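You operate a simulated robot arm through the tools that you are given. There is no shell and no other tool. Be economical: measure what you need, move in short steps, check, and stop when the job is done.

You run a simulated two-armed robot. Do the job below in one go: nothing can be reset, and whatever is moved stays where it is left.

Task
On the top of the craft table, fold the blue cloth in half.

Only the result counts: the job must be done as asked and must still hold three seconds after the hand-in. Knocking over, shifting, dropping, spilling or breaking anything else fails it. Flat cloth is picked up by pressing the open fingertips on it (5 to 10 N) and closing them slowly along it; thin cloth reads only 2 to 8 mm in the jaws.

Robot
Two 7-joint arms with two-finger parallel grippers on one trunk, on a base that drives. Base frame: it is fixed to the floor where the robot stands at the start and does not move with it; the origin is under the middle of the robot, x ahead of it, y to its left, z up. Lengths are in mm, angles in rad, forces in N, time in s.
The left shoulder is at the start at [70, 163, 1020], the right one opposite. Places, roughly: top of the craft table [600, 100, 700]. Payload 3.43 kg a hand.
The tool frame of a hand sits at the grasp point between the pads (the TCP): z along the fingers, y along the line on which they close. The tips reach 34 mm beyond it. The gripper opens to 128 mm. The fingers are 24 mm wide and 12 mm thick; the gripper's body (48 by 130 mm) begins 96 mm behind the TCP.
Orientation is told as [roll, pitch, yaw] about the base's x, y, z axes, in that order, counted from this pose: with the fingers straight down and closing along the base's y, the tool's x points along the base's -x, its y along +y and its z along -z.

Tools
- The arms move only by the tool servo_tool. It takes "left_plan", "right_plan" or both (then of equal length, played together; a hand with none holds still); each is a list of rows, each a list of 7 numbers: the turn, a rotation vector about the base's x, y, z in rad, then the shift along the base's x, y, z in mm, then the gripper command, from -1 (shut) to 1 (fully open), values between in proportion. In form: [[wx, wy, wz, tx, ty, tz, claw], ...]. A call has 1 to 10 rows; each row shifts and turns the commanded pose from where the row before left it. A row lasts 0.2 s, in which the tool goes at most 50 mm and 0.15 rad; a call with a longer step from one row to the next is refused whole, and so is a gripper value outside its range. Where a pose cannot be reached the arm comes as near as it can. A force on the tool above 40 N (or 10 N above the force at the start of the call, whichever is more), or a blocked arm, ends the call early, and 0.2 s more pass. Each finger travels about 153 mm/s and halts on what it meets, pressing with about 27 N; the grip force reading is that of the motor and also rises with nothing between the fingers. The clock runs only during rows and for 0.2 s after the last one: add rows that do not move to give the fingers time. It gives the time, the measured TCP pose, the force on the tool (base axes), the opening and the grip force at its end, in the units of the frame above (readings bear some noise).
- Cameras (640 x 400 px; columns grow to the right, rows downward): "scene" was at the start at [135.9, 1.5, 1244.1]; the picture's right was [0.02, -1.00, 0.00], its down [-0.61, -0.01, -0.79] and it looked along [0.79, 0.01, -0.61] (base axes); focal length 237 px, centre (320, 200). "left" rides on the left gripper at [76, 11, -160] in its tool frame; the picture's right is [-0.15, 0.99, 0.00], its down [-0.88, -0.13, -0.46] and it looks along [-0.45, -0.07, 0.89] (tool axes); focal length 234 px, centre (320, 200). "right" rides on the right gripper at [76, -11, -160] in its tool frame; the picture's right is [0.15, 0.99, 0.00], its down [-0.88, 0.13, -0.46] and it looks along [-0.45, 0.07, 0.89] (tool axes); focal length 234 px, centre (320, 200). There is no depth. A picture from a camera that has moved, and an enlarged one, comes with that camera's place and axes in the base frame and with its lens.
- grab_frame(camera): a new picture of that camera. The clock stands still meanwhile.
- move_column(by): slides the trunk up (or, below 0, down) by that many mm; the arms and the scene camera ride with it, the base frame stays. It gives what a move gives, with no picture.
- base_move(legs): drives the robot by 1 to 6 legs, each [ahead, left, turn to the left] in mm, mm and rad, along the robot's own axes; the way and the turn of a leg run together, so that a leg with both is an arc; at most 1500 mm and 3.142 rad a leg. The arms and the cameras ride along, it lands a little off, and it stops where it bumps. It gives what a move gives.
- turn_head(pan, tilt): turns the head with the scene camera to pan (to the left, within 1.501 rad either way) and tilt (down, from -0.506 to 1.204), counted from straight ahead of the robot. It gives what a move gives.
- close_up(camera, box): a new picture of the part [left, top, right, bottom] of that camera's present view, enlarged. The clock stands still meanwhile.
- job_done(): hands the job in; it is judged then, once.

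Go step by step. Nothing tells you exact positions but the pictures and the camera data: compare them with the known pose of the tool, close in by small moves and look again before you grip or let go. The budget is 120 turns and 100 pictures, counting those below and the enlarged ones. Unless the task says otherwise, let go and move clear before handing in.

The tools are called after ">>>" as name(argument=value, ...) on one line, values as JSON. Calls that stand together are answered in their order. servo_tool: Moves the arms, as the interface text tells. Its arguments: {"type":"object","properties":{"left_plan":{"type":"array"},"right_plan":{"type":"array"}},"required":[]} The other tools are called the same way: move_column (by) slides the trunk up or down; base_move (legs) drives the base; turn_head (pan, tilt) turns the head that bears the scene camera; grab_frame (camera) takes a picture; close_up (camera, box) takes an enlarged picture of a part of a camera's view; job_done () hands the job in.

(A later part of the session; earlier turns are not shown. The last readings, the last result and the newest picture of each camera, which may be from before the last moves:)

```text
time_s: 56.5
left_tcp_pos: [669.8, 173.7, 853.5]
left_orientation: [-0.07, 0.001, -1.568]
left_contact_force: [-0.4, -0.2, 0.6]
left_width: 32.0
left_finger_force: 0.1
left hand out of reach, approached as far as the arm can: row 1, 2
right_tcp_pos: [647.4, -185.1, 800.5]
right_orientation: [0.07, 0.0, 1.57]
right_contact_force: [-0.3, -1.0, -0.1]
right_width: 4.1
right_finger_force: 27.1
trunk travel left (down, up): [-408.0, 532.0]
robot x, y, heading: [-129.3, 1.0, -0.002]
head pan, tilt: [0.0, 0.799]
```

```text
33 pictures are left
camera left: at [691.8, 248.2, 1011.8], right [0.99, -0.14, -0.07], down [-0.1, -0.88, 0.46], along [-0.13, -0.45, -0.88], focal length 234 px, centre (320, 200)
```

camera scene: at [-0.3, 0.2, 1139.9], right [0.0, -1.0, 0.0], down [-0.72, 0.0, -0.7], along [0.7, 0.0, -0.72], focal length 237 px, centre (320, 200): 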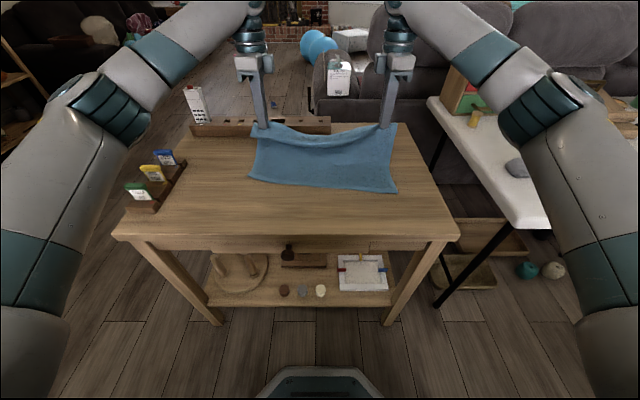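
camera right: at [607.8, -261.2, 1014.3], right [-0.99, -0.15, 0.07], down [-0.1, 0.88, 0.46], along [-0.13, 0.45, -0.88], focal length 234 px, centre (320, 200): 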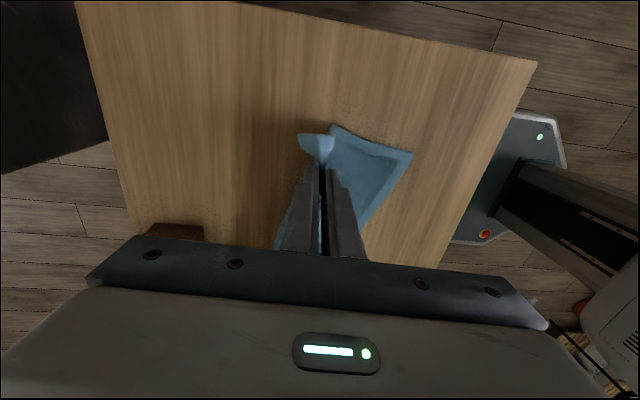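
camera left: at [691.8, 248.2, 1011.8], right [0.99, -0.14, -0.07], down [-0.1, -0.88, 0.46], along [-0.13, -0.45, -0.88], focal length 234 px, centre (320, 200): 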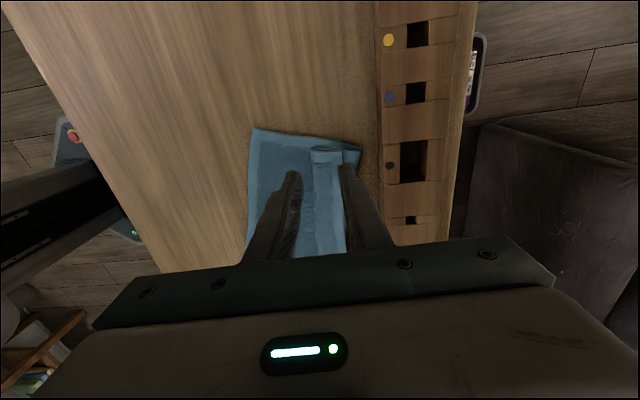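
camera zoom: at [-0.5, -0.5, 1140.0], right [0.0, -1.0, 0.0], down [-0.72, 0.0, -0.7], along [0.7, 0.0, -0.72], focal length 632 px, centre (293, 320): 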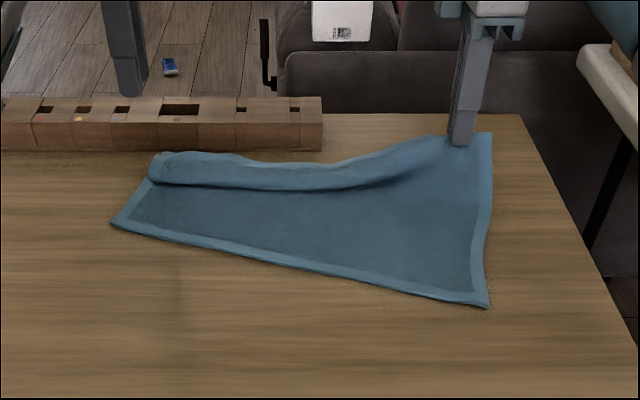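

The left end now lies as a loose roll on the far part. I'll press the left fingertips on the single-layer area near (618, 160) and drag that side toward the robot to square the cloth.

>>> servo_tool(left_plan=[[0, 0.035, 0, -17, -5, -20, -1], [0, 0.035, 0, -17, -5, -25, -1], [0, 0, 0, -17, -4, -25, -1], [0, 0, 0, 0, 0, -25, -1], [0, 0, 0, 0, 0, -12, -1], [0, 0, 0, 0, 0, -5, -1], [0, 0, 0, 0, 0, 0, -1]])

```text
time_s: 58.0
left_tcp_pos: [618.6, 161.3, 741.2]
left_orientation: [-0.139, 0.0, -1.571]
left_contact_force: [-0.5, -0.1, -0.1]
left_width: 0.0
left_finger_force: 27.1
right_tcp_pos: [648.0, -184.9, 801.8]
right_orientation: [0.073, -0.001, 1.57]
right_contact_force: [-0.1, -0.8, 0.6]
right_width: 3.8
right_finger_force: 26.1
trunk travel left (down, up): [-408.0, 532.0]
robot x, y, heading: [-129.9, 0.0, 0.004]
head pan, tilt: [0.0, 0.799]
```

Correcting the small tilt, pressing down, then dragging.

>>> servo_tool(left_plan=[[0, -0.14, 0, 0, 0, 0, -1], [0, 0, 0, 0, 0, -4, -1], [0, 0, 0, 0, 0, -2, -1], [0, 0, 0, -12, 1, 0, -1], [0, 0, 0, -14, 1, 0, -1], [0, 0, 0, -14, 1, 0, -1], [0, 0, 0, -14, 1, 0, -1], [0, 0, 0, -14, 1, 0, -1], [0, 0, 0, -14, 1, 0, -1], [0, 0, 0, -14, 1, 0, -1]])

>>> close_up(camera="scene", box=[210, 80, 450, 230])

```text
time_s: 60.2
left_tcp_pos: [521.5, 166.1, 736.4]
left_orientation: [0.002, 0.0, -1.567]
left_contact_force: [7.4, 0.1, 23.2]
left_width: 0.0
left_finger_force: 26.9
right_tcp_pos: [646.5, -185.2, 804.2]
right_orientation: [0.072, 0.001, 1.571]
right_contact_force: [-0.1, 0.9, -0.2]
right_width: 3.9
right_finger_force: 27.1
trunk travel left (down, up): [-408.0, 532.0]
robot x, y, heading: [-130.5, 0.1, 0.001]
head pan, tilt: [0.0, 0.799]
```

```text
2.67 times, centred on (330, 155) of scene
camera zoom: at [-1.9, -0.3, 1140.4], right [0.0, -1.0, 0.0], down [-0.72, 0.0, -0.7], along [0.7, 0.0, -0.72], focal length 632 px, centre (293, 320)
```

zoom: 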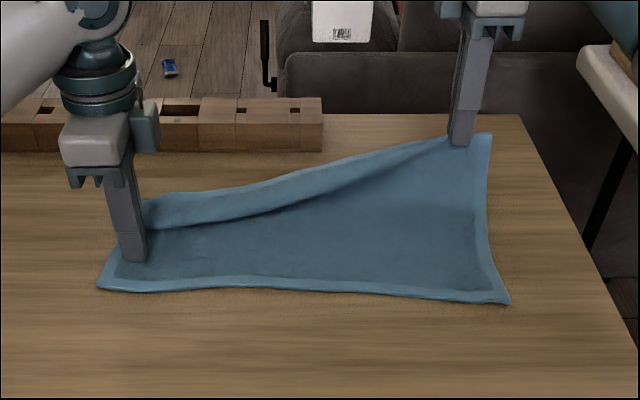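

The near edge is squared up and pinned by the left hand. Now I'll raise the right hand up and away so the rolled hem peels open along its length.

>>> servo_tool(right_plan=[[0, 0, 0, 4, 0, 20, -1], [0, 0, 0, 4, 5, 25, -1], [0, 0, 0, 4, 5, 25, -1], [0, 0, 0, 4, 5, 25, -1], [0, 0, 0, 4, 5, 25, -1], [0, 0, 0, 4, 5, 20, -1], [0, 0, 0, 0, 0, 0, -1]])

>>> close_up(camera="scene", box=[210, 50, 450, 230])

```text
time_s: 61.9
left_tcp_pos: [518.4, 167.5, 736.2]
left_orientation: [0.003, -0.001, -1.569]
left_contact_force: [2.9, -0.1, 30.4]
left_width: 0.0
left_finger_force: 27.0
right_tcp_pos: [648.3, -169.5, 932.0]
right_orientation: [0.069, 0.0, 1.571]
right_contact_force: [0.3, 0.1, -0.8]
right_width: 3.6
right_finger_force: 27.1
right hand out of reach, approached as far as the arm can: row 4, 5, 6
trunk travel left (down, up): [-408.0, 532.0]
robot x, y, heading: [-123.3, -0.0, 0.0]
head pan, tilt: [0.0, 0.799]
```

```text
2.22 times, centred on (330, 140) of scene
camera zoom: at [-2.9, -0.1, 1140.3], right [0.0, -1.0, 0.0], down [-0.72, 0.0, -0.7], along [0.7, 0.0, -0.72], focal length 527 px, centre (298, 333)
```

zoom: 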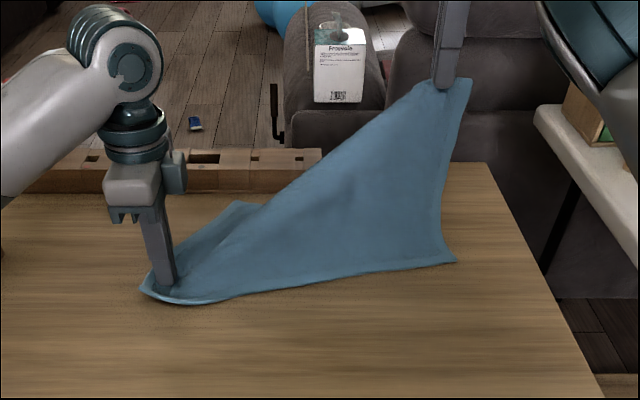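

The hem peeled open. Now I'll lower the right hand toward the far side to lay the sheet out.

>>> servo_tool(right_plan=[[0, 0, 0, 4, 0, -20, -1], [0, 0, 0, 4, -2, -20, -1], [0, 0, 0, 4, -2, -22, -1], [0, 0, 0, 4, -3, -22, -1], [0, 0, 0, 4, -3, -22, -1], [0, 0, 0, 4, -3, -22, -1], [0, 0, 0, 4, -3, -22, -1], [0, 0, 0, 4, 0, -20, -1], [0, 0, 0, 0, 0, 0, -1]])

>>> close_up(camera="scene", box=[210, 70, 450, 230])

>>> grab_frame(camera="right")

```text
time_s: 63.9
left_tcp_pos: [519.7, 168.0, 735.7]
left_orientation: [0.002, 0.0, -1.566]
left_contact_force: [0.2, 2.9, 30.6]
left_width: 0.4
left_finger_force: 27.4
right_tcp_pos: [680.2, -183.4, 763.8]
right_orientation: [0.068, 0.001, 1.57]
right_contact_force: [-0.5, 0.2, -1.2]
right_width: 4.0
right_finger_force: 27.1
trunk travel left (down, up): [-408.0, 532.0]
robot x, y, heading: [-130.0, 0.2, 0.002]
head pan, tilt: [0.0, 0.799]
```

```text
2.50 times, centred on (330, 150) of scene
camera zoom: at [-3.1, -0.3, 1140.4], right [0.0, -1.0, 0.0], down [-0.72, 0.0, -0.7], along [0.7, 0.0, -0.72], focal length 593 px, centre (295, 325)
```

zoom: 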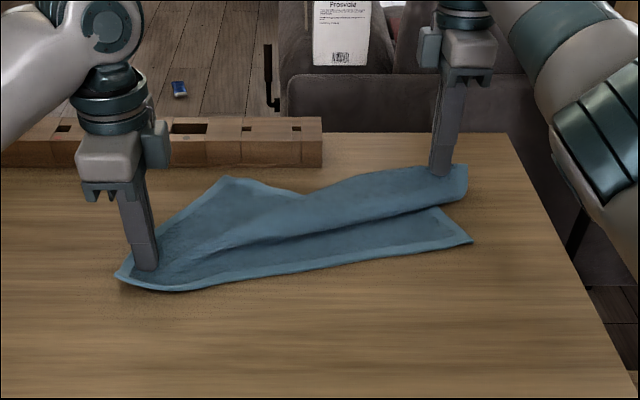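

```text
29 pictures are left
camera right: at [702.2, -259.9, 922.7], right [-0.99, -0.15, 0.07], down [-0.1, 0.88, 0.46], along [-0.13, 0.45, -0.88], focal length 234 px, centre (320, 200)
```

right: 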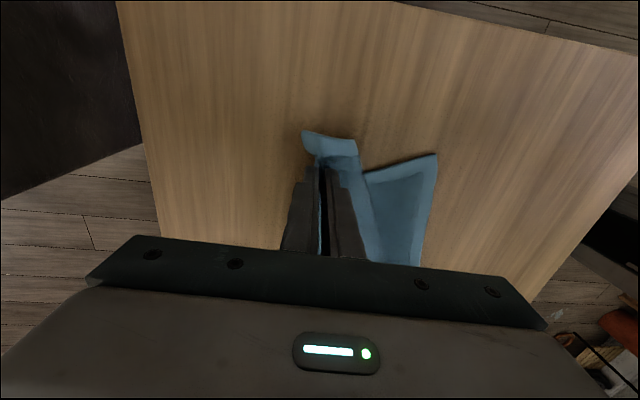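

The left-far corner is now open and free. The near-right part must come toward the robot, so with the right still holding the hem, the left hand will press near (566, -100) and drag it back.

>>> servo_tool(left_plan=[[0, 0, 0, 0, 0, 30, -1], [0, 0, 0, 0, 0, 30, -1], [0, 0, 0, 6, -38, 0, -1], [0, 0, 0, 8, -46, 0, -1], [0, 0, 0, 8, -46, 0, -1], [0, 0, 0, 8, -46, 0, -1], [0, 0, 0, 8, -46, 0, -1], [0, 0, 0, 8, -46, 0, -1], [0, 0, 0, 0, 0, -25, -1], [0, 0, 0, 0, 0, -25, -1]])

>>> close_up(camera="scene", box=[210, 70, 450, 230])

```text
time_s: 66.0
left_tcp_pos: [567.8, -101.8, 742.7]
left_orientation: [0.002, 0.0, -1.57]
left_contact_force: [-0.1, 0.0, 0.2]
left_width: 0.0
left_finger_force: 26.6
right_tcp_pos: [682.6, -185.9, 761.3]
right_orientation: [0.072, 0.001, 1.572]
right_contact_force: [0.5, -0.1, 0.5]
right_width: 4.0
right_finger_force: 27.4
trunk travel left (down, up): [-408.0, 532.0]
robot x, y, heading: [-129.7, -2.0, -0.001]
head pan, tilt: [0.0, 0.799]
```

```text
2.50 times, centred on (330, 150) of scene
camera zoom: at [-0.1, -0.2, 1140.0], right [0.0, -1.0, 0.0], down [-0.72, 0.0, -0.7], along [0.7, 0.0, -0.72], focal length 593 px, centre (295, 325)
```

zoom: 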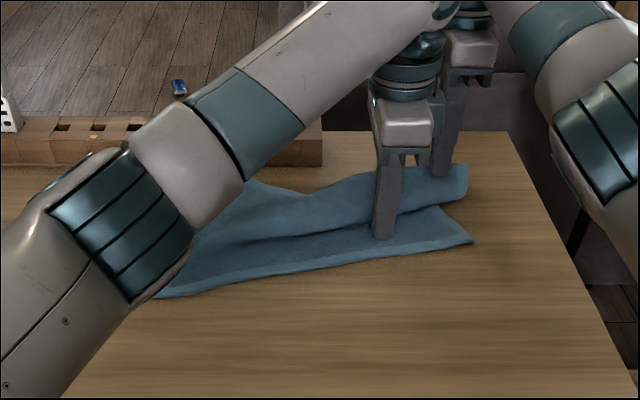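

Positioned on the single layer. Pressing and dragging toward the robot.

>>> servo_tool(left_plan=[[0, 0, 0, 0, 0, -4, -1], [0, 0, 0, 0, 0, -3, -1], [0, 0, 0, -10, 0, 0, -1], [0, 0, 0, -13, 0, 0, -1], [0, 0, 0, -13, 0, 0, -1], [0, 0, 0, -13, 0, 0, -1], [0, 0, 0, -13, 0, 0, -1], [0, 0, 0, -13, 0, 0, -1], [0, 0, 0, -13, 0, 0, -1], [0, 0, 0, -10, 0, 0, -1]])

>>> servo_tool(left_plan=[[0, 0, 0, 0, 0, 30, -1], [0, 0, 0, 0, 0, 30, -1], [0, 0, 0, 0, 40, 0, -1], [0, 0, 0, 0, 46, 0, -1], [0, 0, 0, 0, 46, 0, -1], [0, 0, 0, 0, 46, 0, -1], [0, 0, 0, 0, 46, 0, -1], [0, 0, 0, 0, 46, 0, -1], [0, 0, 0, 0, 0, 0, -1]])

>>> close_up(camera="scene", box=[210, 70, 450, 230])

```text
time_s: 68.2
left_tcp_pos: [469.3, -100.6, 736.3]
left_orientation: [0.001, -0.002, -1.568]
left_contact_force: [3.6, -0.2, 7.0]
left_width: 0.0
left_finger_force: 27.3
right_tcp_pos: [681.7, -183.5, 762.8]
right_orientation: [0.07, 0.001, 1.571]
right_contact_force: [-0.2, 1.0, 0.4]
right_width: 3.8
right_finger_force: 27.3
trunk travel left (down, up): [-408.0, 532.0]
robot x, y, heading: [-131.2, 3.7, -0.005]
head pan, tilt: [0.0, 0.799]
```

```text
time_s: 70.2
left_tcp_pos: [469.1, 166.6, 794.9]
left_orientation: [0.0, 0.0, -1.568]
left_contact_force: [0.1, 0.5, 0.3]
left_width: 0.0
left_finger_force: 27.1
right_tcp_pos: [681.1, -185.2, 762.0]
right_orientation: [0.071, -0.001, 1.569]
right_contact_force: [-0.3, 0.1, -0.7]
right_width: 3.8
right_finger_force: 27.0
trunk travel left (down, up): [-408.0, 532.0]
robot x, y, heading: [-129.1, 3.3, 0.006]
head pan, tilt: [0.0, 0.799]
```

```text
2.50 times, centred on (330, 150) of scene
camera zoom: at [0.0, -0.3, 1139.9], right [0.0, -1.0, 0.0], down [-0.72, 0.0, -0.7], along [0.7, 0.0, -0.72], focal length 593 px, centre (295, 325)
```

zoom: 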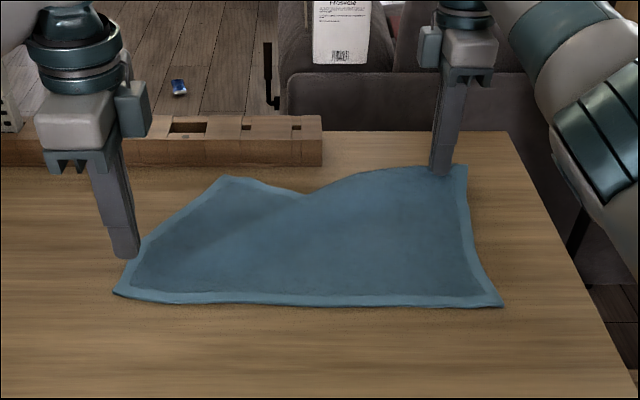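

The sheet is flat again with the right hand on the far-right hem. I'll set that down and release it, raise both hands and drive 80 mm forward for better reach before squaring the far-left corner.

>>> servo_tool(left_plan=[[0, 0, 0, 0, 0, 10, -1], [0, 0, 0, 0, 0, 10, -1], [0, 0, 0, 0, 0, 10, -1], [0, 0, 0, 0, 0, 10, -1], [0, 0, 0, 0, 0, 0, -1], [0, 0, 0, 0, 0, 0, -1], [0, 0, 0, 0, 0, 0, -1], [0, 0, 0, 0, 0, 0, -1]], right_plan=[[0, 0, 0, 3, 0, -10, -1], [0, 0, 0, 3, 0, -8, -1], [0, 0, 0, 0, 0, 0, -0.85], [0, 0, 0, 0, 0, 0, -0.7], [0, 0, 0, 0, 0, 0, -0.6], [0, 0, 0, 0, 0, 25, -0.6], [0, 0, 0, 0, 0, 40, -0.6], [0, 0, 0, -20, 0, 30, -0.6]])

>>> base_move(legs=[[80, 0, 0]])

>>> close_up(camera="scene", box=[200, 80, 460, 280])

```text
time_s: 72.0
left_tcp_pos: [468.3, 167.4, 838.0]
left_orientation: [0.003, 0.0, -1.57]
left_contact_force: [0.5, 0.8, -0.1]
left_width: 0.0
left_finger_force: 27.2
right_tcp_pos: [658.2, -187.0, 838.4]
right_orientation: [0.069, 0.0, 1.57]
right_contact_force: [-0.3, 0.0, -0.5]
right_width: 25.6
right_finger_force: 0.0
right hand out of reach, approached as far as the arm can: row 7
trunk travel left (down, up): [-408.0, 532.0]
robot x, y, heading: [-129.9, 1.4, 0.003]
head pan, tilt: [0.0, 0.799]
```

```text
time_s: 73.1
left_tcp_pos: [549.1, 168.0, 836.8]
left_orientation: [-0.002, 0.0, -1.569]
left_contact_force: [0.3, 0.6, -1.0]
left_width: 0.1
left_finger_force: 27.4
right_tcp_pos: [739.9, -188.5, 836.2]
right_orientation: [0.072, 0.001, 1.571]
right_contact_force: [-0.1, -1.0, -1.0]
right_width: 25.5
right_finger_force: 0.2
trunk travel left (down, up): [-408.0, 532.0]
robot x, y, heading: [-50.9, 2.8, 0.003]
head pan, tilt: [0.0, 0.799]
```

```text
2.00 times, centred on (330, 180) of scene
camera zoom: at [80.0, 0.3, 1139.7], right [0.0, -1.0, 0.0], down [-0.72, 0.0, -0.7], along [0.7, 0.0, -0.72], focal length 474 px, centre (300, 240)
```

zoom: 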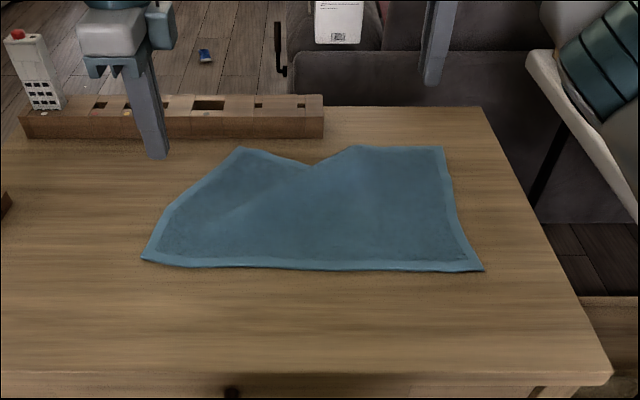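

The corners are clear: near-left (473, 198), near-right (457, -223), far-right (715, -229), far-left displaced to (713, 99). I'll press the left tips just inside the far-left corner and drag it outward.

>>> servo_tool(left_plan=[[0, 0, 0, 27, -17, 0, -1], [0, 0, 0, 27, -17, 0, -1], [0, 0, 0, 27, -17, 0, -1], [0, 0, 0, 27, -17, -20, -1], [0, 0, 0, 25, -17, -30, -1], [0, 0, 0, 0, 0, -30, -1], [0, 0, 0, 0, 0, -14, -1], [0, 0, 0, 0, 0, -6, -1], [0, 0, 0, 0, 0, 0, -1]], right_plan=[[0, 0, 0, -15, 0, 0, -0.6], [0, 0, 0, 0, 0, 0, -0.6], [0, 0, 0, 0, 0, 0, -0.6], [0, 0, 0, 0, 0, 0, -0.6], [0, 0, 0, 0, 0, 0, -0.6], [0, 0, 0, 0, 0, 0, -0.6], [0, 0, 0, 0, 0, 0, -0.6], [0, 0, 0, 0, 0, 0, -0.6], [0, 0, 0, 0, 0, 0, -0.6]])

>>> servo_tool(left_plan=[[0, 0, 0, 0, 10, 0, -1], [0, 0, 0, 1, 12, 0, -1], [0, 0, 0, 1, 12, 0, -1], [0, 0, 0, 1, 12, 0, -1], [0, 0, 0, 1, 12, 0, -1], [0, 0, 0, 1, 12, 0, -1], [0, 0, 0, 1, 12, 0, -1], [0, 0, 0, 1, 10, 0, -1], [0, 0, 0, 0, 0, 25, -1], [0, 0, 0, 0, 0, 40, -1]])

>>> close_up(camera="scene", box=[200, 80, 460, 280])

```text
time_s: 75.1
left_tcp_pos: [680.0, 84.9, 735.8]
left_orientation: [0.002, -0.001, -1.57]
left_contact_force: [1.4, 0.4, 5.2]
left_width: 0.1
left_finger_force: 27.5
right_tcp_pos: [723.1, -186.8, 838.4]
right_orientation: [0.07, 0.001, 1.572]
right_contact_force: [1.4, 0.6, -0.2]
right_width: 25.8
right_finger_force: 0.0
trunk travel left (down, up): [-408.0, 532.0]
robot x, y, heading: [-49.7, 4.2, -0.001]
head pan, tilt: [0.0, 0.799]
```

```text
time_s: 77.3
left_tcp_pos: [686.8, 175.0, 798.9]
left_orientation: [-0.002, -0.001, -1.569]
left_contact_force: [0.1, -0.3, -0.2]
left_width: 0.0
left_finger_force: 27.4
right_tcp_pos: [722.8, -187.1, 838.6]
right_orientation: [0.07, -0.001, 1.572]
right_contact_force: [0.6, 0.4, 0.9]
right_width: 25.6
right_finger_force: 0.0
trunk travel left (down, up): [-408.0, 532.0]
robot x, y, heading: [-52.5, -1.0, 0.006]
head pan, tilt: [0.0, 0.799]
```

```text
2.00 times, centred on (330, 180) of scene
camera zoom: at [78.0, 0.0, 1139.9], right [0.0, -1.0, 0.0], down [-0.72, 0.0, -0.7], along [0.7, 0.0, -0.72], focal length 474 px, centre (300, 240)
```

zoom: 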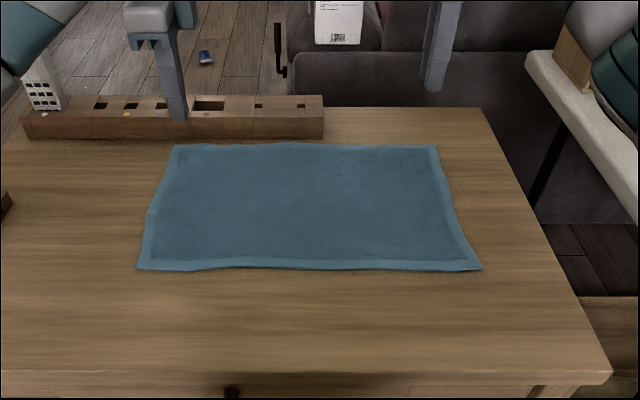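

The cloth is flat and square again: far edge x ≈ 718, near edge x ≈ 456. The far edge is too close to the wooden block, so I'll pull the whole cloth about 28 mm toward the robot by pressing near its near edge with both hands.

>>> servo_tool(left_plan=[[0, 0, 0, -30, 0, 0, -1], [0, 0, 0, -42, 0, 0, -1], [0, 0, 0, -42, -3, 0, -1], [0, 0, 0, -42, -3, 0, -1], [0, 0, 0, -41, -4, 0, -1], [0, 0, 0, 0, 0, -20, -1], [0, 0, 0, 0, 0, -20, -1], [0, 0, 0, 0, 0, -14, -1], [0, 0, 0, 0, 0, -6, -1]], right_plan=[[0, 0, 0, -46, 0, 0, -0.8], [0, -0.07, 0, -46, 0, 0, -1], [0, 0, 0, -47, 3, 0, -1], [0, 0, 0, -47, 3, 0, -1], [0, 0, 0, -47, 4, -20, -1], [0, 0, 0, 0, 0, -30, -1], [0, 0, 0, 0, 0, -30, -1], [0, 0, 0, 0, 0, -14, -1], [0, 0, 0, 0, 0, -6, -1]])

>>> servo_tool(left_plan=[[0, 0, 0, 0, 0, -1.5, -1], [0, 0, 0, -6, 0, 0, -1], [0, 0, 0, -7, 0, 0, -1], [0, 0, 0, -7, 0, 0, -1], [0, 0, 0, -8, 0, 0, -1], [0, 0, 0, 0, 0, 0, -1], [0, 0, 0, 0, 0, 25, -1], [0, 0, 0, 0, 0, 35, -1]], right_plan=[[0, 0, 0, 0, 0, -1.5, -1], [0, 0, 0, -6, 0, 0, -1], [0, 0, 0, -7, 0, 0, -1], [0, 0, 0, -7, 0, 0, -1], [0, 0, 0, -8, 0, 0, -1], [0, 0, 0, 0, 0, 0, -1], [0, 0, 0, 0, 0, 25, -1], [0, 0, 0, 0, 0, 35, -1]])

>>> servo_tool(left_plan=[[0, 0, 0, 35, 0, 0, -0.8], [0, 0, 0, 45, 0, 0, -0.53], [0, 0, 0, 45, 0, 0, -0.53], [0, 0, 0, 45, 0, 0, -0.53], [0, 0, 0, 30, 0, 0, -0.53], [0, 0, 0, 0, 0, 0, -0.53]], right_plan=[[0, 0, 0, 35, 0, 0, -0.8], [0, 0, 0, 45, 0, 0, -0.53], [0, 0, 0, 45, 0, 0, -0.53], [0, 0, 0, 45, 0, 0, -0.53], [0, 0, 0, 30, 0, 0, -0.53], [0, 0, 0, 0, 0, 0, -0.53]])

>>> close_up(camera="scene", box=[200, 80, 460, 280])

>>> grab_frame(camera="left")

>>> grab_frame(camera="right")

```text
refused: row 5 steps farther than a row can; nothing moved
```

```text
time_s: 79.1
left_tcp_pos: [656.7, 175.4, 858.2]
left_orientation: [0.002, 0.001, -1.567]
left_contact_force: [-0.9, 1.1, -0.4]
left_width: 0.0
left_finger_force: 26.8
right_tcp_pos: [693.5, -186.2, 897.7]
right_orientation: [0.07, -0.001, 1.571]
right_contact_force: [-0.6, 0.8, -0.8]
right_width: 0.2
right_finger_force: 27.6
trunk travel left (down, up): [-408.0, 532.0]
robot x, y, heading: [-49.5, 0.0, -0.001]
head pan, tilt: [0.0, 0.799]
```

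```text
time_s: 80.5
left_tcp_pos: [766.9, 187.5, 857.0]
left_orientation: [0.0, -0.001, -1.57]
left_contact_force: [-0.5, 1.2, -0.3]
left_width: 29.9
left_finger_force: 0.0
left hand out of reach, approached as far as the arm can: row 3, 4, 5
right_tcp_pos: [742.7, -191.8, 888.0]
right_orientation: [0.074, 0.0, 1.57]
right_contact_force: [0.1, 0.1, 0.0]
right_width: 30.0
right_finger_force: 0.0
right hand out of reach, approached as far as the arm can: row 2, 3, 4, 5
trunk travel left (down, up): [-408.0, 532.0]
robot x, y, heading: [-51.3, 0.3, 0.005]
head pan, tilt: [0.0, 0.799]
```

```text
2.00 times, centred on (330, 180) of scene
camera zoom: at [79.0, 0.5, 1139.9], right [0.0, -1.0, 0.0], down [-0.72, 0.0, -0.7], along [0.7, 0.0, -0.72], focal length 474 px, centre (300, 240)
```

zoom: 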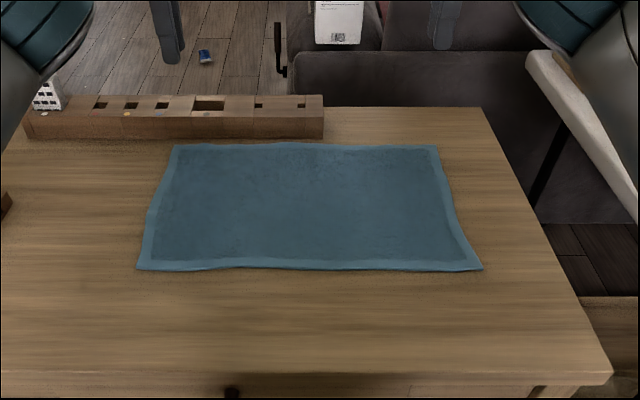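

```text
23 pictures are left
camera left: at [777.1, 261.0, 1017.2], right [0.99, -0.14, 0.0], down [-0.13, -0.88, 0.46], along [-0.07, -0.45, -0.89], focal length 234 px, centre (320, 200)
```

left: 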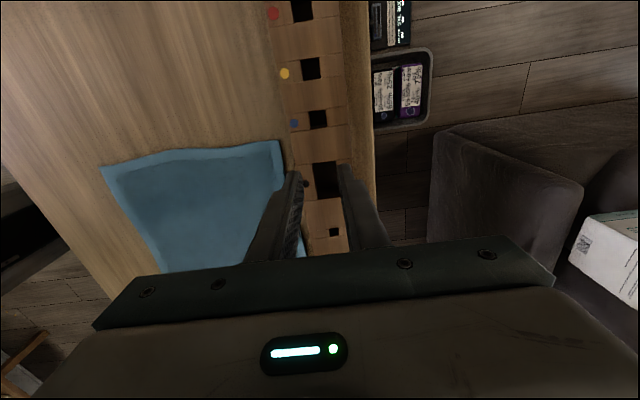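

```text
22 pictures are left
camera right: at [766.2, -267.5, 1047.0], right [-0.99, -0.15, 0.07], down [-0.1, 0.88, 0.46], along [-0.13, 0.45, -0.88], focal length 234 px, centre (320, 200)
```

right: 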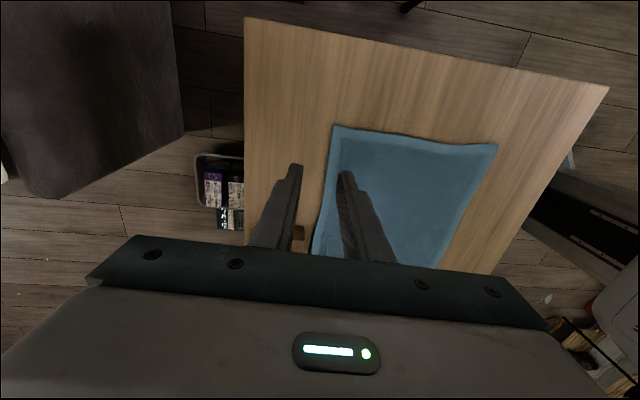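

One call was refused, so the following moves happened harmlessly in the air. Redoing this step by step: bring both hands above the near edge, closed.

>>> servo_tool(left_plan=[[0, 0, 0, -39, -3, 0, -0.8], [0, 0, 0, -40, -3, 0, -1], [0, 0, 0, -40, -3, 0, -1], [0, 0, 0, -40, -3, -10, -1], [0, 0, 0, -40, -3, -20, -1], [0, 0, 0, -40, -3, -25, -1], [0, 0, 0, -38, -4, -25, -1], [0, 0, 0, 0, 0, -15, -1], [0, 0, 0, 0, 0, -13, -1], [0, 0, 0, 0, 0, 0, -1]], right_plan=[[0, -0.07, 0, -36, 2, 0, -0.8], [0, 0, 0, -36, 2, -10, -1], [0, 0, 0, -36, 2, -15, -1], [0, 0, 0, -36, 2, -20, -1], [0, 0, 0, -36, 3, -20, -1], [0, 0, 0, -36, 3, -25, -1], [0, 0, 0, -37, 3, -25, -1], [0, 0, 0, 0, 0, -15, -1], [0, 0, 0, 0, 0, -10, -1], [0, 0, 0, 0, 0, 0, -1]])

```text
time_s: 82.7
left_tcp_pos: [490.1, 161.3, 749.7]
left_orientation: [0.0, 0.0, -1.569]
left_contact_force: [-1.1, -0.6, 0.6]
left_width: 0.2
left_finger_force: 26.9
right_tcp_pos: [490.5, -176.6, 748.7]
right_orientation: [0.002, 0.0, 1.572]
right_contact_force: [-0.2, -0.7, -0.1]
right_width: 0.0
right_finger_force: 26.9
right hand out of reach, approached as far as the arm can: row 1
trunk travel left (down, up): [-408.0, 532.0]
robot x, y, heading: [-52.4, 1.2, -0.0]
head pan, tilt: [0.0, 0.799]
```

Over the near edge now. Press and drag 35 mm toward the robot, then rise.

>>> servo_tool(left_plan=[[0, 0, 0, 0, 0, -7, -1], [0, 0, 0, 0, 0, -5, -1], [0, 0, 0, 0, 0, -2.5, -1], [0, 0, 0, -8, 0, 0, -1], [0, 0, 0, -9, 0, 0, -1], [0, 0, 0, -9, 0, 0, -1], [0, 0, 0, -9, 0, 0, -1], [0, 0, 0, 0, 0, 0, -1], [0, 0, 0, 0, 0, 25, -1], [0, 0, 0, 0, 0, 40, -1]], right_plan=[[0, 0, 0, 0, 0, -6, -1], [0, 0, 0, 0, 0, -5, -1], [0, 0, 0, 0, 0, -2.5, -1], [0, 0, 0, -8, 0, 0, -1], [0, 0, 0, -9, 0, 0, -1], [0, 0, 0, -9, 0, 0, -1], [0, 0, 0, -9, 0, 0, -1], [0, 0, 0, 0, 0, 0, -1], [0, 0, 0, 0, 0, 25, -1], [0, 0, 0, 0, 0, 40, -1]])

>>> close_up(camera="scene", box=[200, 80, 460, 280])

```text
time_s: 84.9
left_tcp_pos: [454.4, 162.7, 800.4]
left_orientation: [0.0, 0.001, -1.57]
left_contact_force: [0.4, 0.2, -1.2]
left_width: 0.0
left_finger_force: 27.0
right_tcp_pos: [454.4, -177.2, 801.0]
right_orientation: [0.002, -0.001, 1.569]
right_contact_force: [-0.3, -0.1, 0.4]
right_width: 0.1
right_finger_force: 27.2
trunk travel left (down, up): [-408.0, 532.0]
robot x, y, heading: [-50.7, 0.1, -0.006]
head pan, tilt: [0.0, 0.799]
```

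```text
2.00 times, centred on (330, 180) of scene
camera zoom: at [77.5, 0.2, 1139.8], right [0.0, -1.0, 0.0], down [-0.72, 0.0, -0.7], along [0.7, 0.0, -0.72], focal length 474 px, centre (300, 240)
```

zoom: 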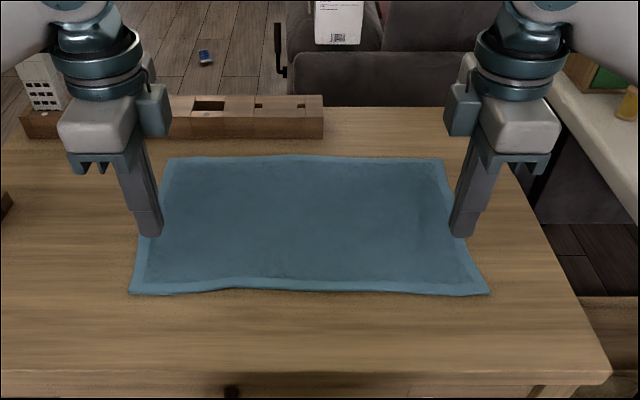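

The cloth now spans x ≈ 420–678, y ≈ 200 to -220, well clear of the block. I'll move both hands, closing along x, to straddle the far hem at x ≈ 679.

>>> servo_tool(left_plan=[[0, 0, 0, 43, 0, 0, -0.8], [0, 0, 0, 44, 0, 0, -0.53], [0, 0.05, 0, 44, 1, 0, -0.53], [0, 0, 0, 43, 1, 0, -0.53], [0, 0, 0, 43, 0, 0, -0.53], [0, 0, 0, 0, 0, -20, -0.53], [0, 0, 0, 0, 0, -20, -0.53], [0, 0, 0, 0, 0, -12, -0.53], [0, 0, 0, 0, 0, 0, -0.53]], right_plan=[[0, 0, 0, 43, 0, 0, -0.8], [0, 0, 0, 44, -1, 0, -0.53], [0, 0.05, 0, 44, -2, 0, -0.53], [0, 0, 0, 43, -2, 0, -0.53], [0, 0, 0, 43, 0, 0, -0.53], [0, 0, 0, 0, 0, -20, -0.53], [0, 0, 0, 0, 0, -20, -0.53], [0, 0, 0, 0, 0, -12, -0.53], [0, 0, 0, 0, 0, 0, -0.53]])

>>> close_up(camera="left", box=[200, 60, 440, 210])

>>> close_up(camera="right", box=[200, 60, 440, 210])

```text
time_s: 86.9
left_tcp_pos: [674.4, 165.6, 748.7]
left_orientation: [-0.048, 0.002, -1.568]
left_contact_force: [0.1, 0.0, 0.0]
left_width: 30.1
left_finger_force: 0.1
right_tcp_pos: [673.3, -181.5, 750.2]
right_orientation: [0.053, 0.002, 1.571]
right_contact_force: [-0.1, -0.3, 0.4]
right_width: 30.1
right_finger_force: 0.0
trunk travel left (down, up): [-408.0, 532.0]
robot x, y, heading: [-49.5, 0.7, 0.006]
head pan, tilt: [0.0, 0.799]
```

```text
2.67 times, centred on (320, 135) of left
camera zoom: at [692.2, 240.2, 908.2], right [0.99, -0.14, -0.05], down [-0.11, -0.88, 0.46], along [-0.11, -0.45, -0.89], focal length 624 px, centre (320, 373)
```

zoom: 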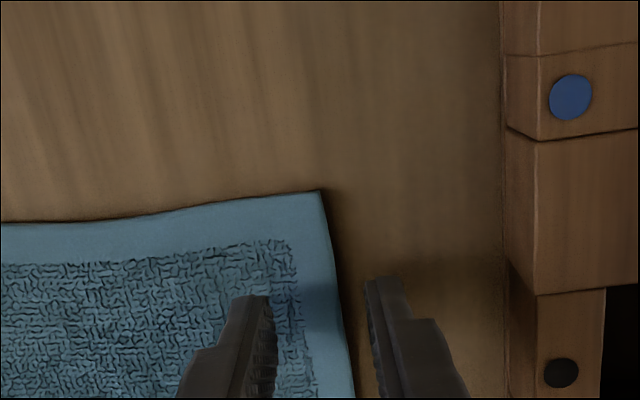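

```text
2.67 times, centred on (320, 135) of right
camera zoom: at [692.4, -256.3, 908.6], right [-0.99, -0.15, 0.05], down [-0.11, 0.88, 0.46], along [-0.11, 0.45, -0.89], focal length 624 px, centre (320, 373)
```

zoom: 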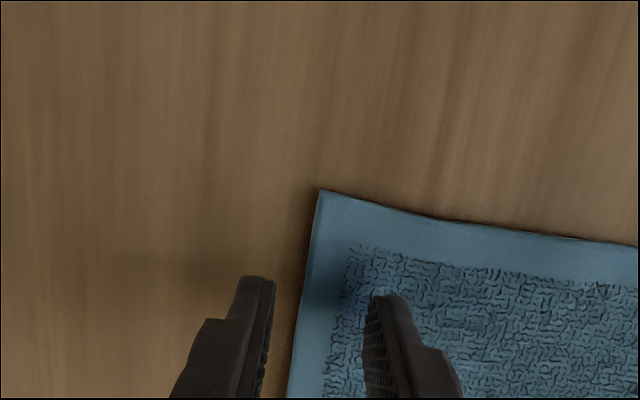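

Both hands straddle the hem well. Lower to contact.

>>> servo_tool(left_plan=[[0, 0, 0, 0, 0, -6, -0.53], [0, 0, 0, 0, 0, -4, -0.53], [0, 0, 0, 0, 0, -1.5, -0.53], [0, 0, 0, 0, 0, 0, -0.53]], right_plan=[[0, 0, 0, 0, 0, -7, -0.53], [0, 0, 0, 0, 0, -4, -0.53], [0, 0, 0, 0, 0, -1.5, -0.53], [0, 0, 0, 0, 0, 0, -0.53]])

```text
time_s: 87.9
left_tcp_pos: [674.0, 164.7, 737.2]
left_orientation: [-0.049, -0.001, -1.568]
left_contact_force: [0.6, -1.1, 1.1]
left_width: 29.9
left_finger_force: 0.0
right_tcp_pos: [671.1, -181.9, 736.3]
right_orientation: [0.051, -0.001, 1.571]
right_contact_force: [0.3, 0.3, 1.6]
right_width: 29.9
right_finger_force: 0.0
trunk travel left (down, up): [-408.0, 532.0]
robot x, y, heading: [-51.1, 2.0, -0.002]
head pan, tilt: [0.0, 0.799]
```

Light contact. I'll lower slightly and close slowly.

>>> servo_tool(left_plan=[[0, 0, 0, 0, 0, -1.5, -0.53], [0, 0, 0, 0, 0, 0, -0.6], [0, 0, 0, 0, 0, 0, -0.67], [0, 0, 0, 0, 0, 0, -0.74], [0, 0, 0, 0, 0, 0, -0.81], [0, 0, 0, 0, 0, 0, -0.88], [0, 0, 0, 0, 0, 0, -0.94], [0, 0, 0, 0, 0, 0, -1], [0, 0, 0, 0, 0, 0, -1], [0, 0, 0, 0, 0, 0, -1]], right_plan=[[0, 0, 0, 0, 0, -1.5, -0.53], [0, 0, 0, 0, 0, 0, -0.6], [0, 0, 0, 0, 0, 0, -0.67], [0, 0, 0, 0, 0, 0, -0.74], [0, 0, 0, 0, 0, 0, -0.81], [0, 0, 0, 0, 0, 0, -0.88], [0, 0, 0, 0, 0, 0, -0.94], [0, 0, 0, 0, 0, 0, -1], [0, 0, 0, 0, 0, 0, -1], [0, 0, 0, 0, 0, 0, -1]])

>>> close_up(camera="left", box=[200, 60, 440, 210])

>>> close_up(camera="right", box=[200, 60, 440, 210])

```text
time_s: 90.1
left_tcp_pos: [673.2, 165.1, 735.9]
left_orientation: [-0.046, -0.001, -1.57]
left_contact_force: [-2.3, -0.8, 6.1]
left_width: 4.1
left_finger_force: 27.3
right_tcp_pos: [670.1, -181.1, 736.8]
right_orientation: [0.048, -0.001, 1.572]
right_contact_force: [-2.6, 1.1, 10.8]
right_width: 2.7
right_finger_force: 27.3
trunk travel left (down, up): [-408.0, 532.0]
robot x, y, heading: [-52.3, -2.2, 0.008]
head pan, tilt: [0.0, 0.799]
```

```text
2.67 times, centred on (320, 135) of left
camera zoom: at [690.3, 239.8, 895.9], right [0.99, -0.14, -0.05], down [-0.11, -0.88, 0.46], along [-0.11, -0.45, -0.89], focal length 624 px, centre (320, 373)
```

zoom: 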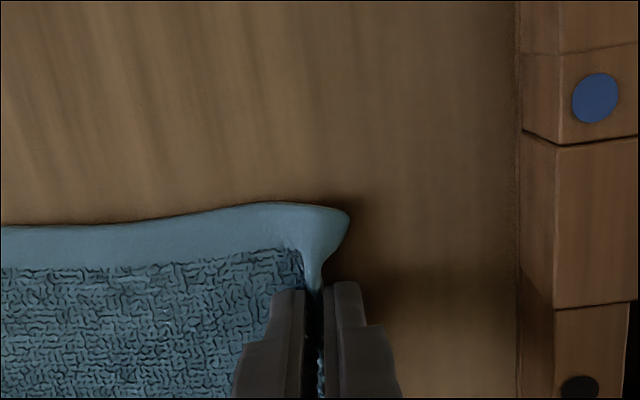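

```text
2.67 times, centred on (320, 135) of right
camera zoom: at [689.2, -256.3, 895.7], right [-0.99, -0.15, 0.05], down [-0.11, 0.88, 0.46], along [-0.11, 0.45, -0.89], focal length 624 px, centre (320, 373)
```

zoom: 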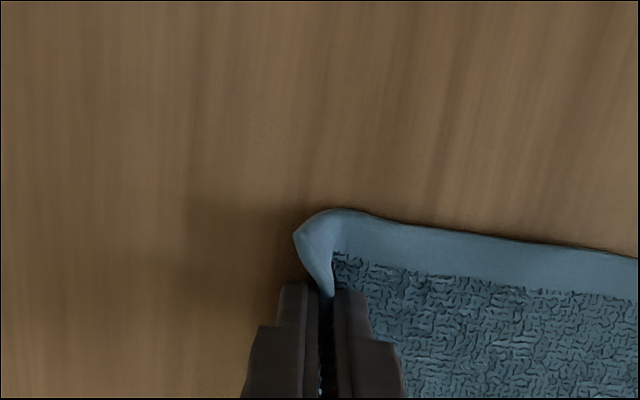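

Both hands hold the hem edge cleanly, upright between the pads. Starting the lift along the arc with gradual tilt.

>>> servo_tool(left_plan=[[0, -0.05, 0, -3, 0, 15, -1], [0, -0.05, 0, -5, 0, 14, -1], [0, -0.05, 0, -6, 0, 13, -1], [0, -0.05, 0, -8, 0, 13, -1], [0, -0.05, 0, -11, 0, 13, -1], [0, -0.05, 0, -12, 0, 11, -1], [0, -0.05, 0, -13, 0, 10, -1], [0, 0, 0, 0, 0, 0, -1]], right_plan=[[0, -0.05, 0, -2, 0, 15, -1], [0, -0.05, 0, -4, 0, 14, -1], [0, -0.05, 0, -5, 0, 13, -1], [0, -0.05, 0, -8, 0, 13, -1], [0, -0.05, 0, -11, 0, 13, -1], [0, -0.05, 0, -12, 0, 11, -1], [0, -0.05, 0, -13, 0, 10, -1], [0, 0, 0, 0, 0, 0, -1]])

>>> close_up(camera="scene", box=[200, 80, 460, 280])

```text
time_s: 91.9
left_tcp_pos: [616.7, 164.7, 824.8]
left_orientation: [0.301, -0.001, -1.568]
left_contact_force: [-0.7, -0.9, -0.4]
left_width: 3.9
left_finger_force: 27.1
right_tcp_pos: [618.4, -180.9, 825.3]
right_orientation: [-0.298, -0.001, 1.571]
right_contact_force: [-0.6, 0.3, 0.5]
right_width: 2.7
right_finger_force: 26.5
trunk travel left (down, up): [-408.0, 532.0]
robot x, y, heading: [-51.2, 2.3, 0.002]
head pan, tilt: [0.0, 0.799]
```

```text
2.00 times, centred on (330, 180) of scene
camera zoom: at [79.1, 0.3, 1139.8], right [0.0, -1.0, 0.0], down [-0.72, 0.0, -0.7], along [0.7, 0.0, -0.72], focal length 474 px, centre (300, 240)
```

zoom: 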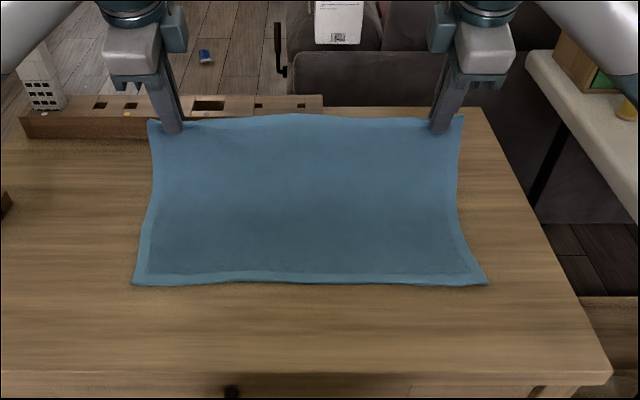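

Lifting cleanly. The near edge sits at x ≈ 432 on both sides, so the fold line is x ≈ 561. Continuing over the top.

>>> servo_tool(left_plan=[[0, -0.075, 0, -15, 0, 7, -1], [0, -0.075, 0, -15, 0, 6, -1], [0, -0.075, 0, -15, 0, 4, -1], [0, -0.075, 0, -15, 0, 2, -1], [0, -0.075, 0, -15, 0, 1, -1], [0, -0.075, 0, -14, 0, 0, -1], [0, 0, 0, 0, 0, 0, -1]], right_plan=[[0, -0.075, 0, -15, 0, 7, -1], [0, -0.075, 0, -15, 0, 6, -1], [0, -0.075, 0, -15, 0, 4, -1], [0, -0.075, 0, -15, 0, 2, -1], [0, -0.075, 0, -15, 0, 1, -1], [0, -0.075, 0, -15, 0, 0, -1], [0, 0, 0, 0, 0, 0, -1]])

```text
time_s: 93.5
left_tcp_pos: [526.6, 167.3, 845.3]
left_orientation: [0.75, -0.001, -1.568]
left_contact_force: [0.1, 0.3, -0.1]
left_width: 4.0
left_finger_force: 27.5
right_tcp_pos: [526.5, -180.9, 844.1]
right_orientation: [-0.749, 0.0, 1.569]
right_contact_force: [0.6, 0.3, -0.2]
right_width: 2.5
right_finger_force: 27.0
trunk travel left (down, up): [-408.0, 532.0]
robot x, y, heading: [-50.3, -2.4, 0.002]
head pan, tilt: [0.0, 0.799]
```

Both tilts reached. I'll add a little more tilt, then use trunk and base for the descending half of the arc as before.

>>> servo_tool(left_plan=[[0, -0.1, 0, -2, 0, -2, -1], [0, -0.1, 0, -2, 0, -3, -1], [0, 0, 0, 0, 0, 0, -1]], right_plan=[[0, -0.1, 0, -2, 0, -2, -1], [0, -0.1, 0, -2, 0, -3, -1], [0, 0, 0, 0, 0, 0, -1]])

>>> move_column(by=-20)

>>> base_move(legs=[[-45, 0, 0]])

>>> move_column(by=-25)

>>> close_up(camera="scene", box=[200, 80, 460, 280])

```text
time_s: 94.3
left_tcp_pos: [522.0, 165.8, 839.1]
left_orientation: [0.953, -0.002, -1.572]
left_contact_force: [0.7, 0.0, -0.7]
left_width: 4.0
left_finger_force: 26.6
right_tcp_pos: [524.0, -179.0, 839.1]
right_orientation: [-0.949, -0.001, 1.571]
right_contact_force: [-0.2, -0.2, -0.8]
right_width: 2.8
right_finger_force: 26.4
trunk travel left (down, up): [-408.0, 532.0]
robot x, y, heading: [-52.6, -1.1, 0.006]
head pan, tilt: [0.0, 0.799]
```

```text
time_s: 95.0
left_tcp_pos: [521.7, 165.5, 820.5]
left_orientation: [0.951, -0.002, -1.568]
left_contact_force: [0.2, -0.5, -0.4]
left_width: 3.6
left_finger_force: 28.0
right_tcp_pos: [524.2, -179.8, 820.2]
right_orientation: [-0.95, 0.0, 1.569]
right_contact_force: [-0.6, 0.3, -0.1]
right_width: 2.7
right_finger_force: 26.4
trunk travel left (down, up): [-388.0, 552.0]
robot x, y, heading: [-50.6, 1.2, -0.001]
head pan, tilt: [0.0, 0.799]
```

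```text
time_s: 95.9
left_tcp_pos: [476.0, 165.0, 821.3]
left_orientation: [0.952, 0.0, -1.571]
left_contact_force: [-0.4, 0.3, 0.4]
left_width: 3.8
left_finger_force: 26.8
right_tcp_pos: [477.4, -180.8, 820.3]
right_orientation: [-0.949, 0.001, 1.57]
right_contact_force: [-0.9, 0.9, -1.4]
right_width: 2.6
right_finger_force: 27.0
trunk travel left (down, up): [-388.0, 552.0]
robot x, y, heading: [-97.1, -0.8, -0.001]
head pan, tilt: [0.0, 0.799]
```

```text
time_s: 96.6
left_tcp_pos: [467.9, 166.2, 799.8]
left_orientation: [0.96, -0.007, -1.576]
left_contact_force: [0.3, -0.4, 0.2]
left_width: 3.9
left_finger_force: 26.8
right_tcp_pos: [468.8, -179.8, 802.7]
right_orientation: [-0.961, 0.005, 1.56]
right_contact_force: [-0.3, 0.3, 0.4]
right_width: 2.8
right_finger_force: 27.1
trunk travel left (down, up): [-363.0, 577.0]
robot x, y, heading: [-97.3, -0.9, -0.005]
head pan, tilt: [0.0, 0.799]
```

```text
2.00 times, centred on (330, 180) of scene
camera zoom: at [21.2, 4.8, 1097.3], right [0.0, -1.0, 0.01], down [-0.71, 0.0, -0.7], along [0.7, -0.01, -0.71], focal length 474 px, centre (300, 240)
```

zoom: 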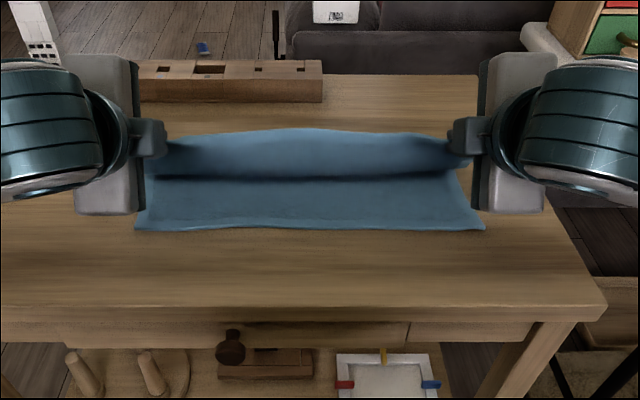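

The robot seems slightly tipped after the last trunk move, so something may be touching. Checking the whole scene.

>>> grab_frame(camera="scene")

```text
14 pictures are left
camera scene: at [21.2, 4.8, 1097.3], right [0.0, -1.0, 0.01], down [-0.71, 0.0, -0.7], along [0.7, -0.01, -0.71], focal length 237 px, centre (320, 200)
```

scene: 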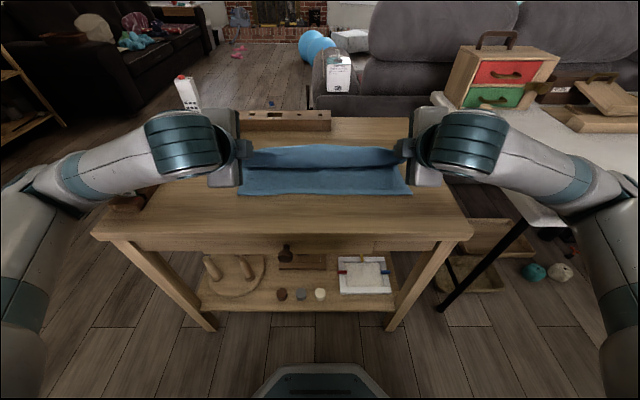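

The right side of the robot is being pushed up: the right elbow seems to rest on the white table's edge. I'll raise the trunk back immediately and lower with the arms instead.

>>> move_column(by=27)

>>> grab_frame(camera="scene")

```text
time_s: 97.3
left_tcp_pos: [477.3, 165.2, 821.8]
left_orientation: [0.951, -0.002, -1.569]
left_contact_force: [0.2, -1.2, 0.0]
left_width: 3.9
left_finger_force: 26.9
right_tcp_pos: [479.8, -179.4, 822.7]
right_orientation: [-0.951, -0.002, 1.573]
right_contact_force: [0.2, 0.2, 0.4]
right_width: 2.9
right_finger_force: 26.9
trunk travel left (down, up): [-390.0, 550.0]
robot x, y, heading: [-97.7, -0.9, 0.008]
head pan, tilt: [0.0, 0.799]
```

```text
13 pictures are left
camera scene: at [33.8, -0.4, 1122.0], right [0.0, -1.0, 0.0], down [-0.72, 0.0, -0.7], along [0.7, 0.0, -0.72], focal length 237 px, centre (320, 200)
```

scene: 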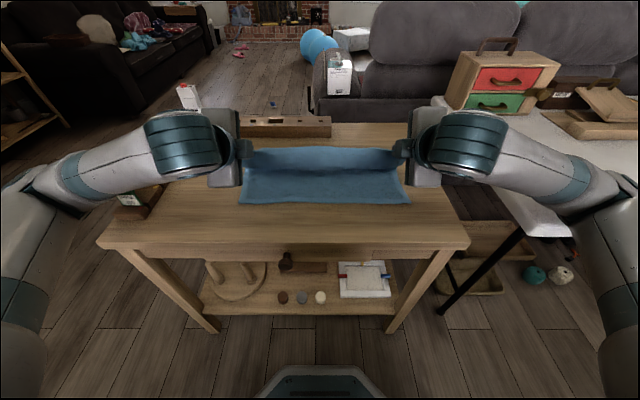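

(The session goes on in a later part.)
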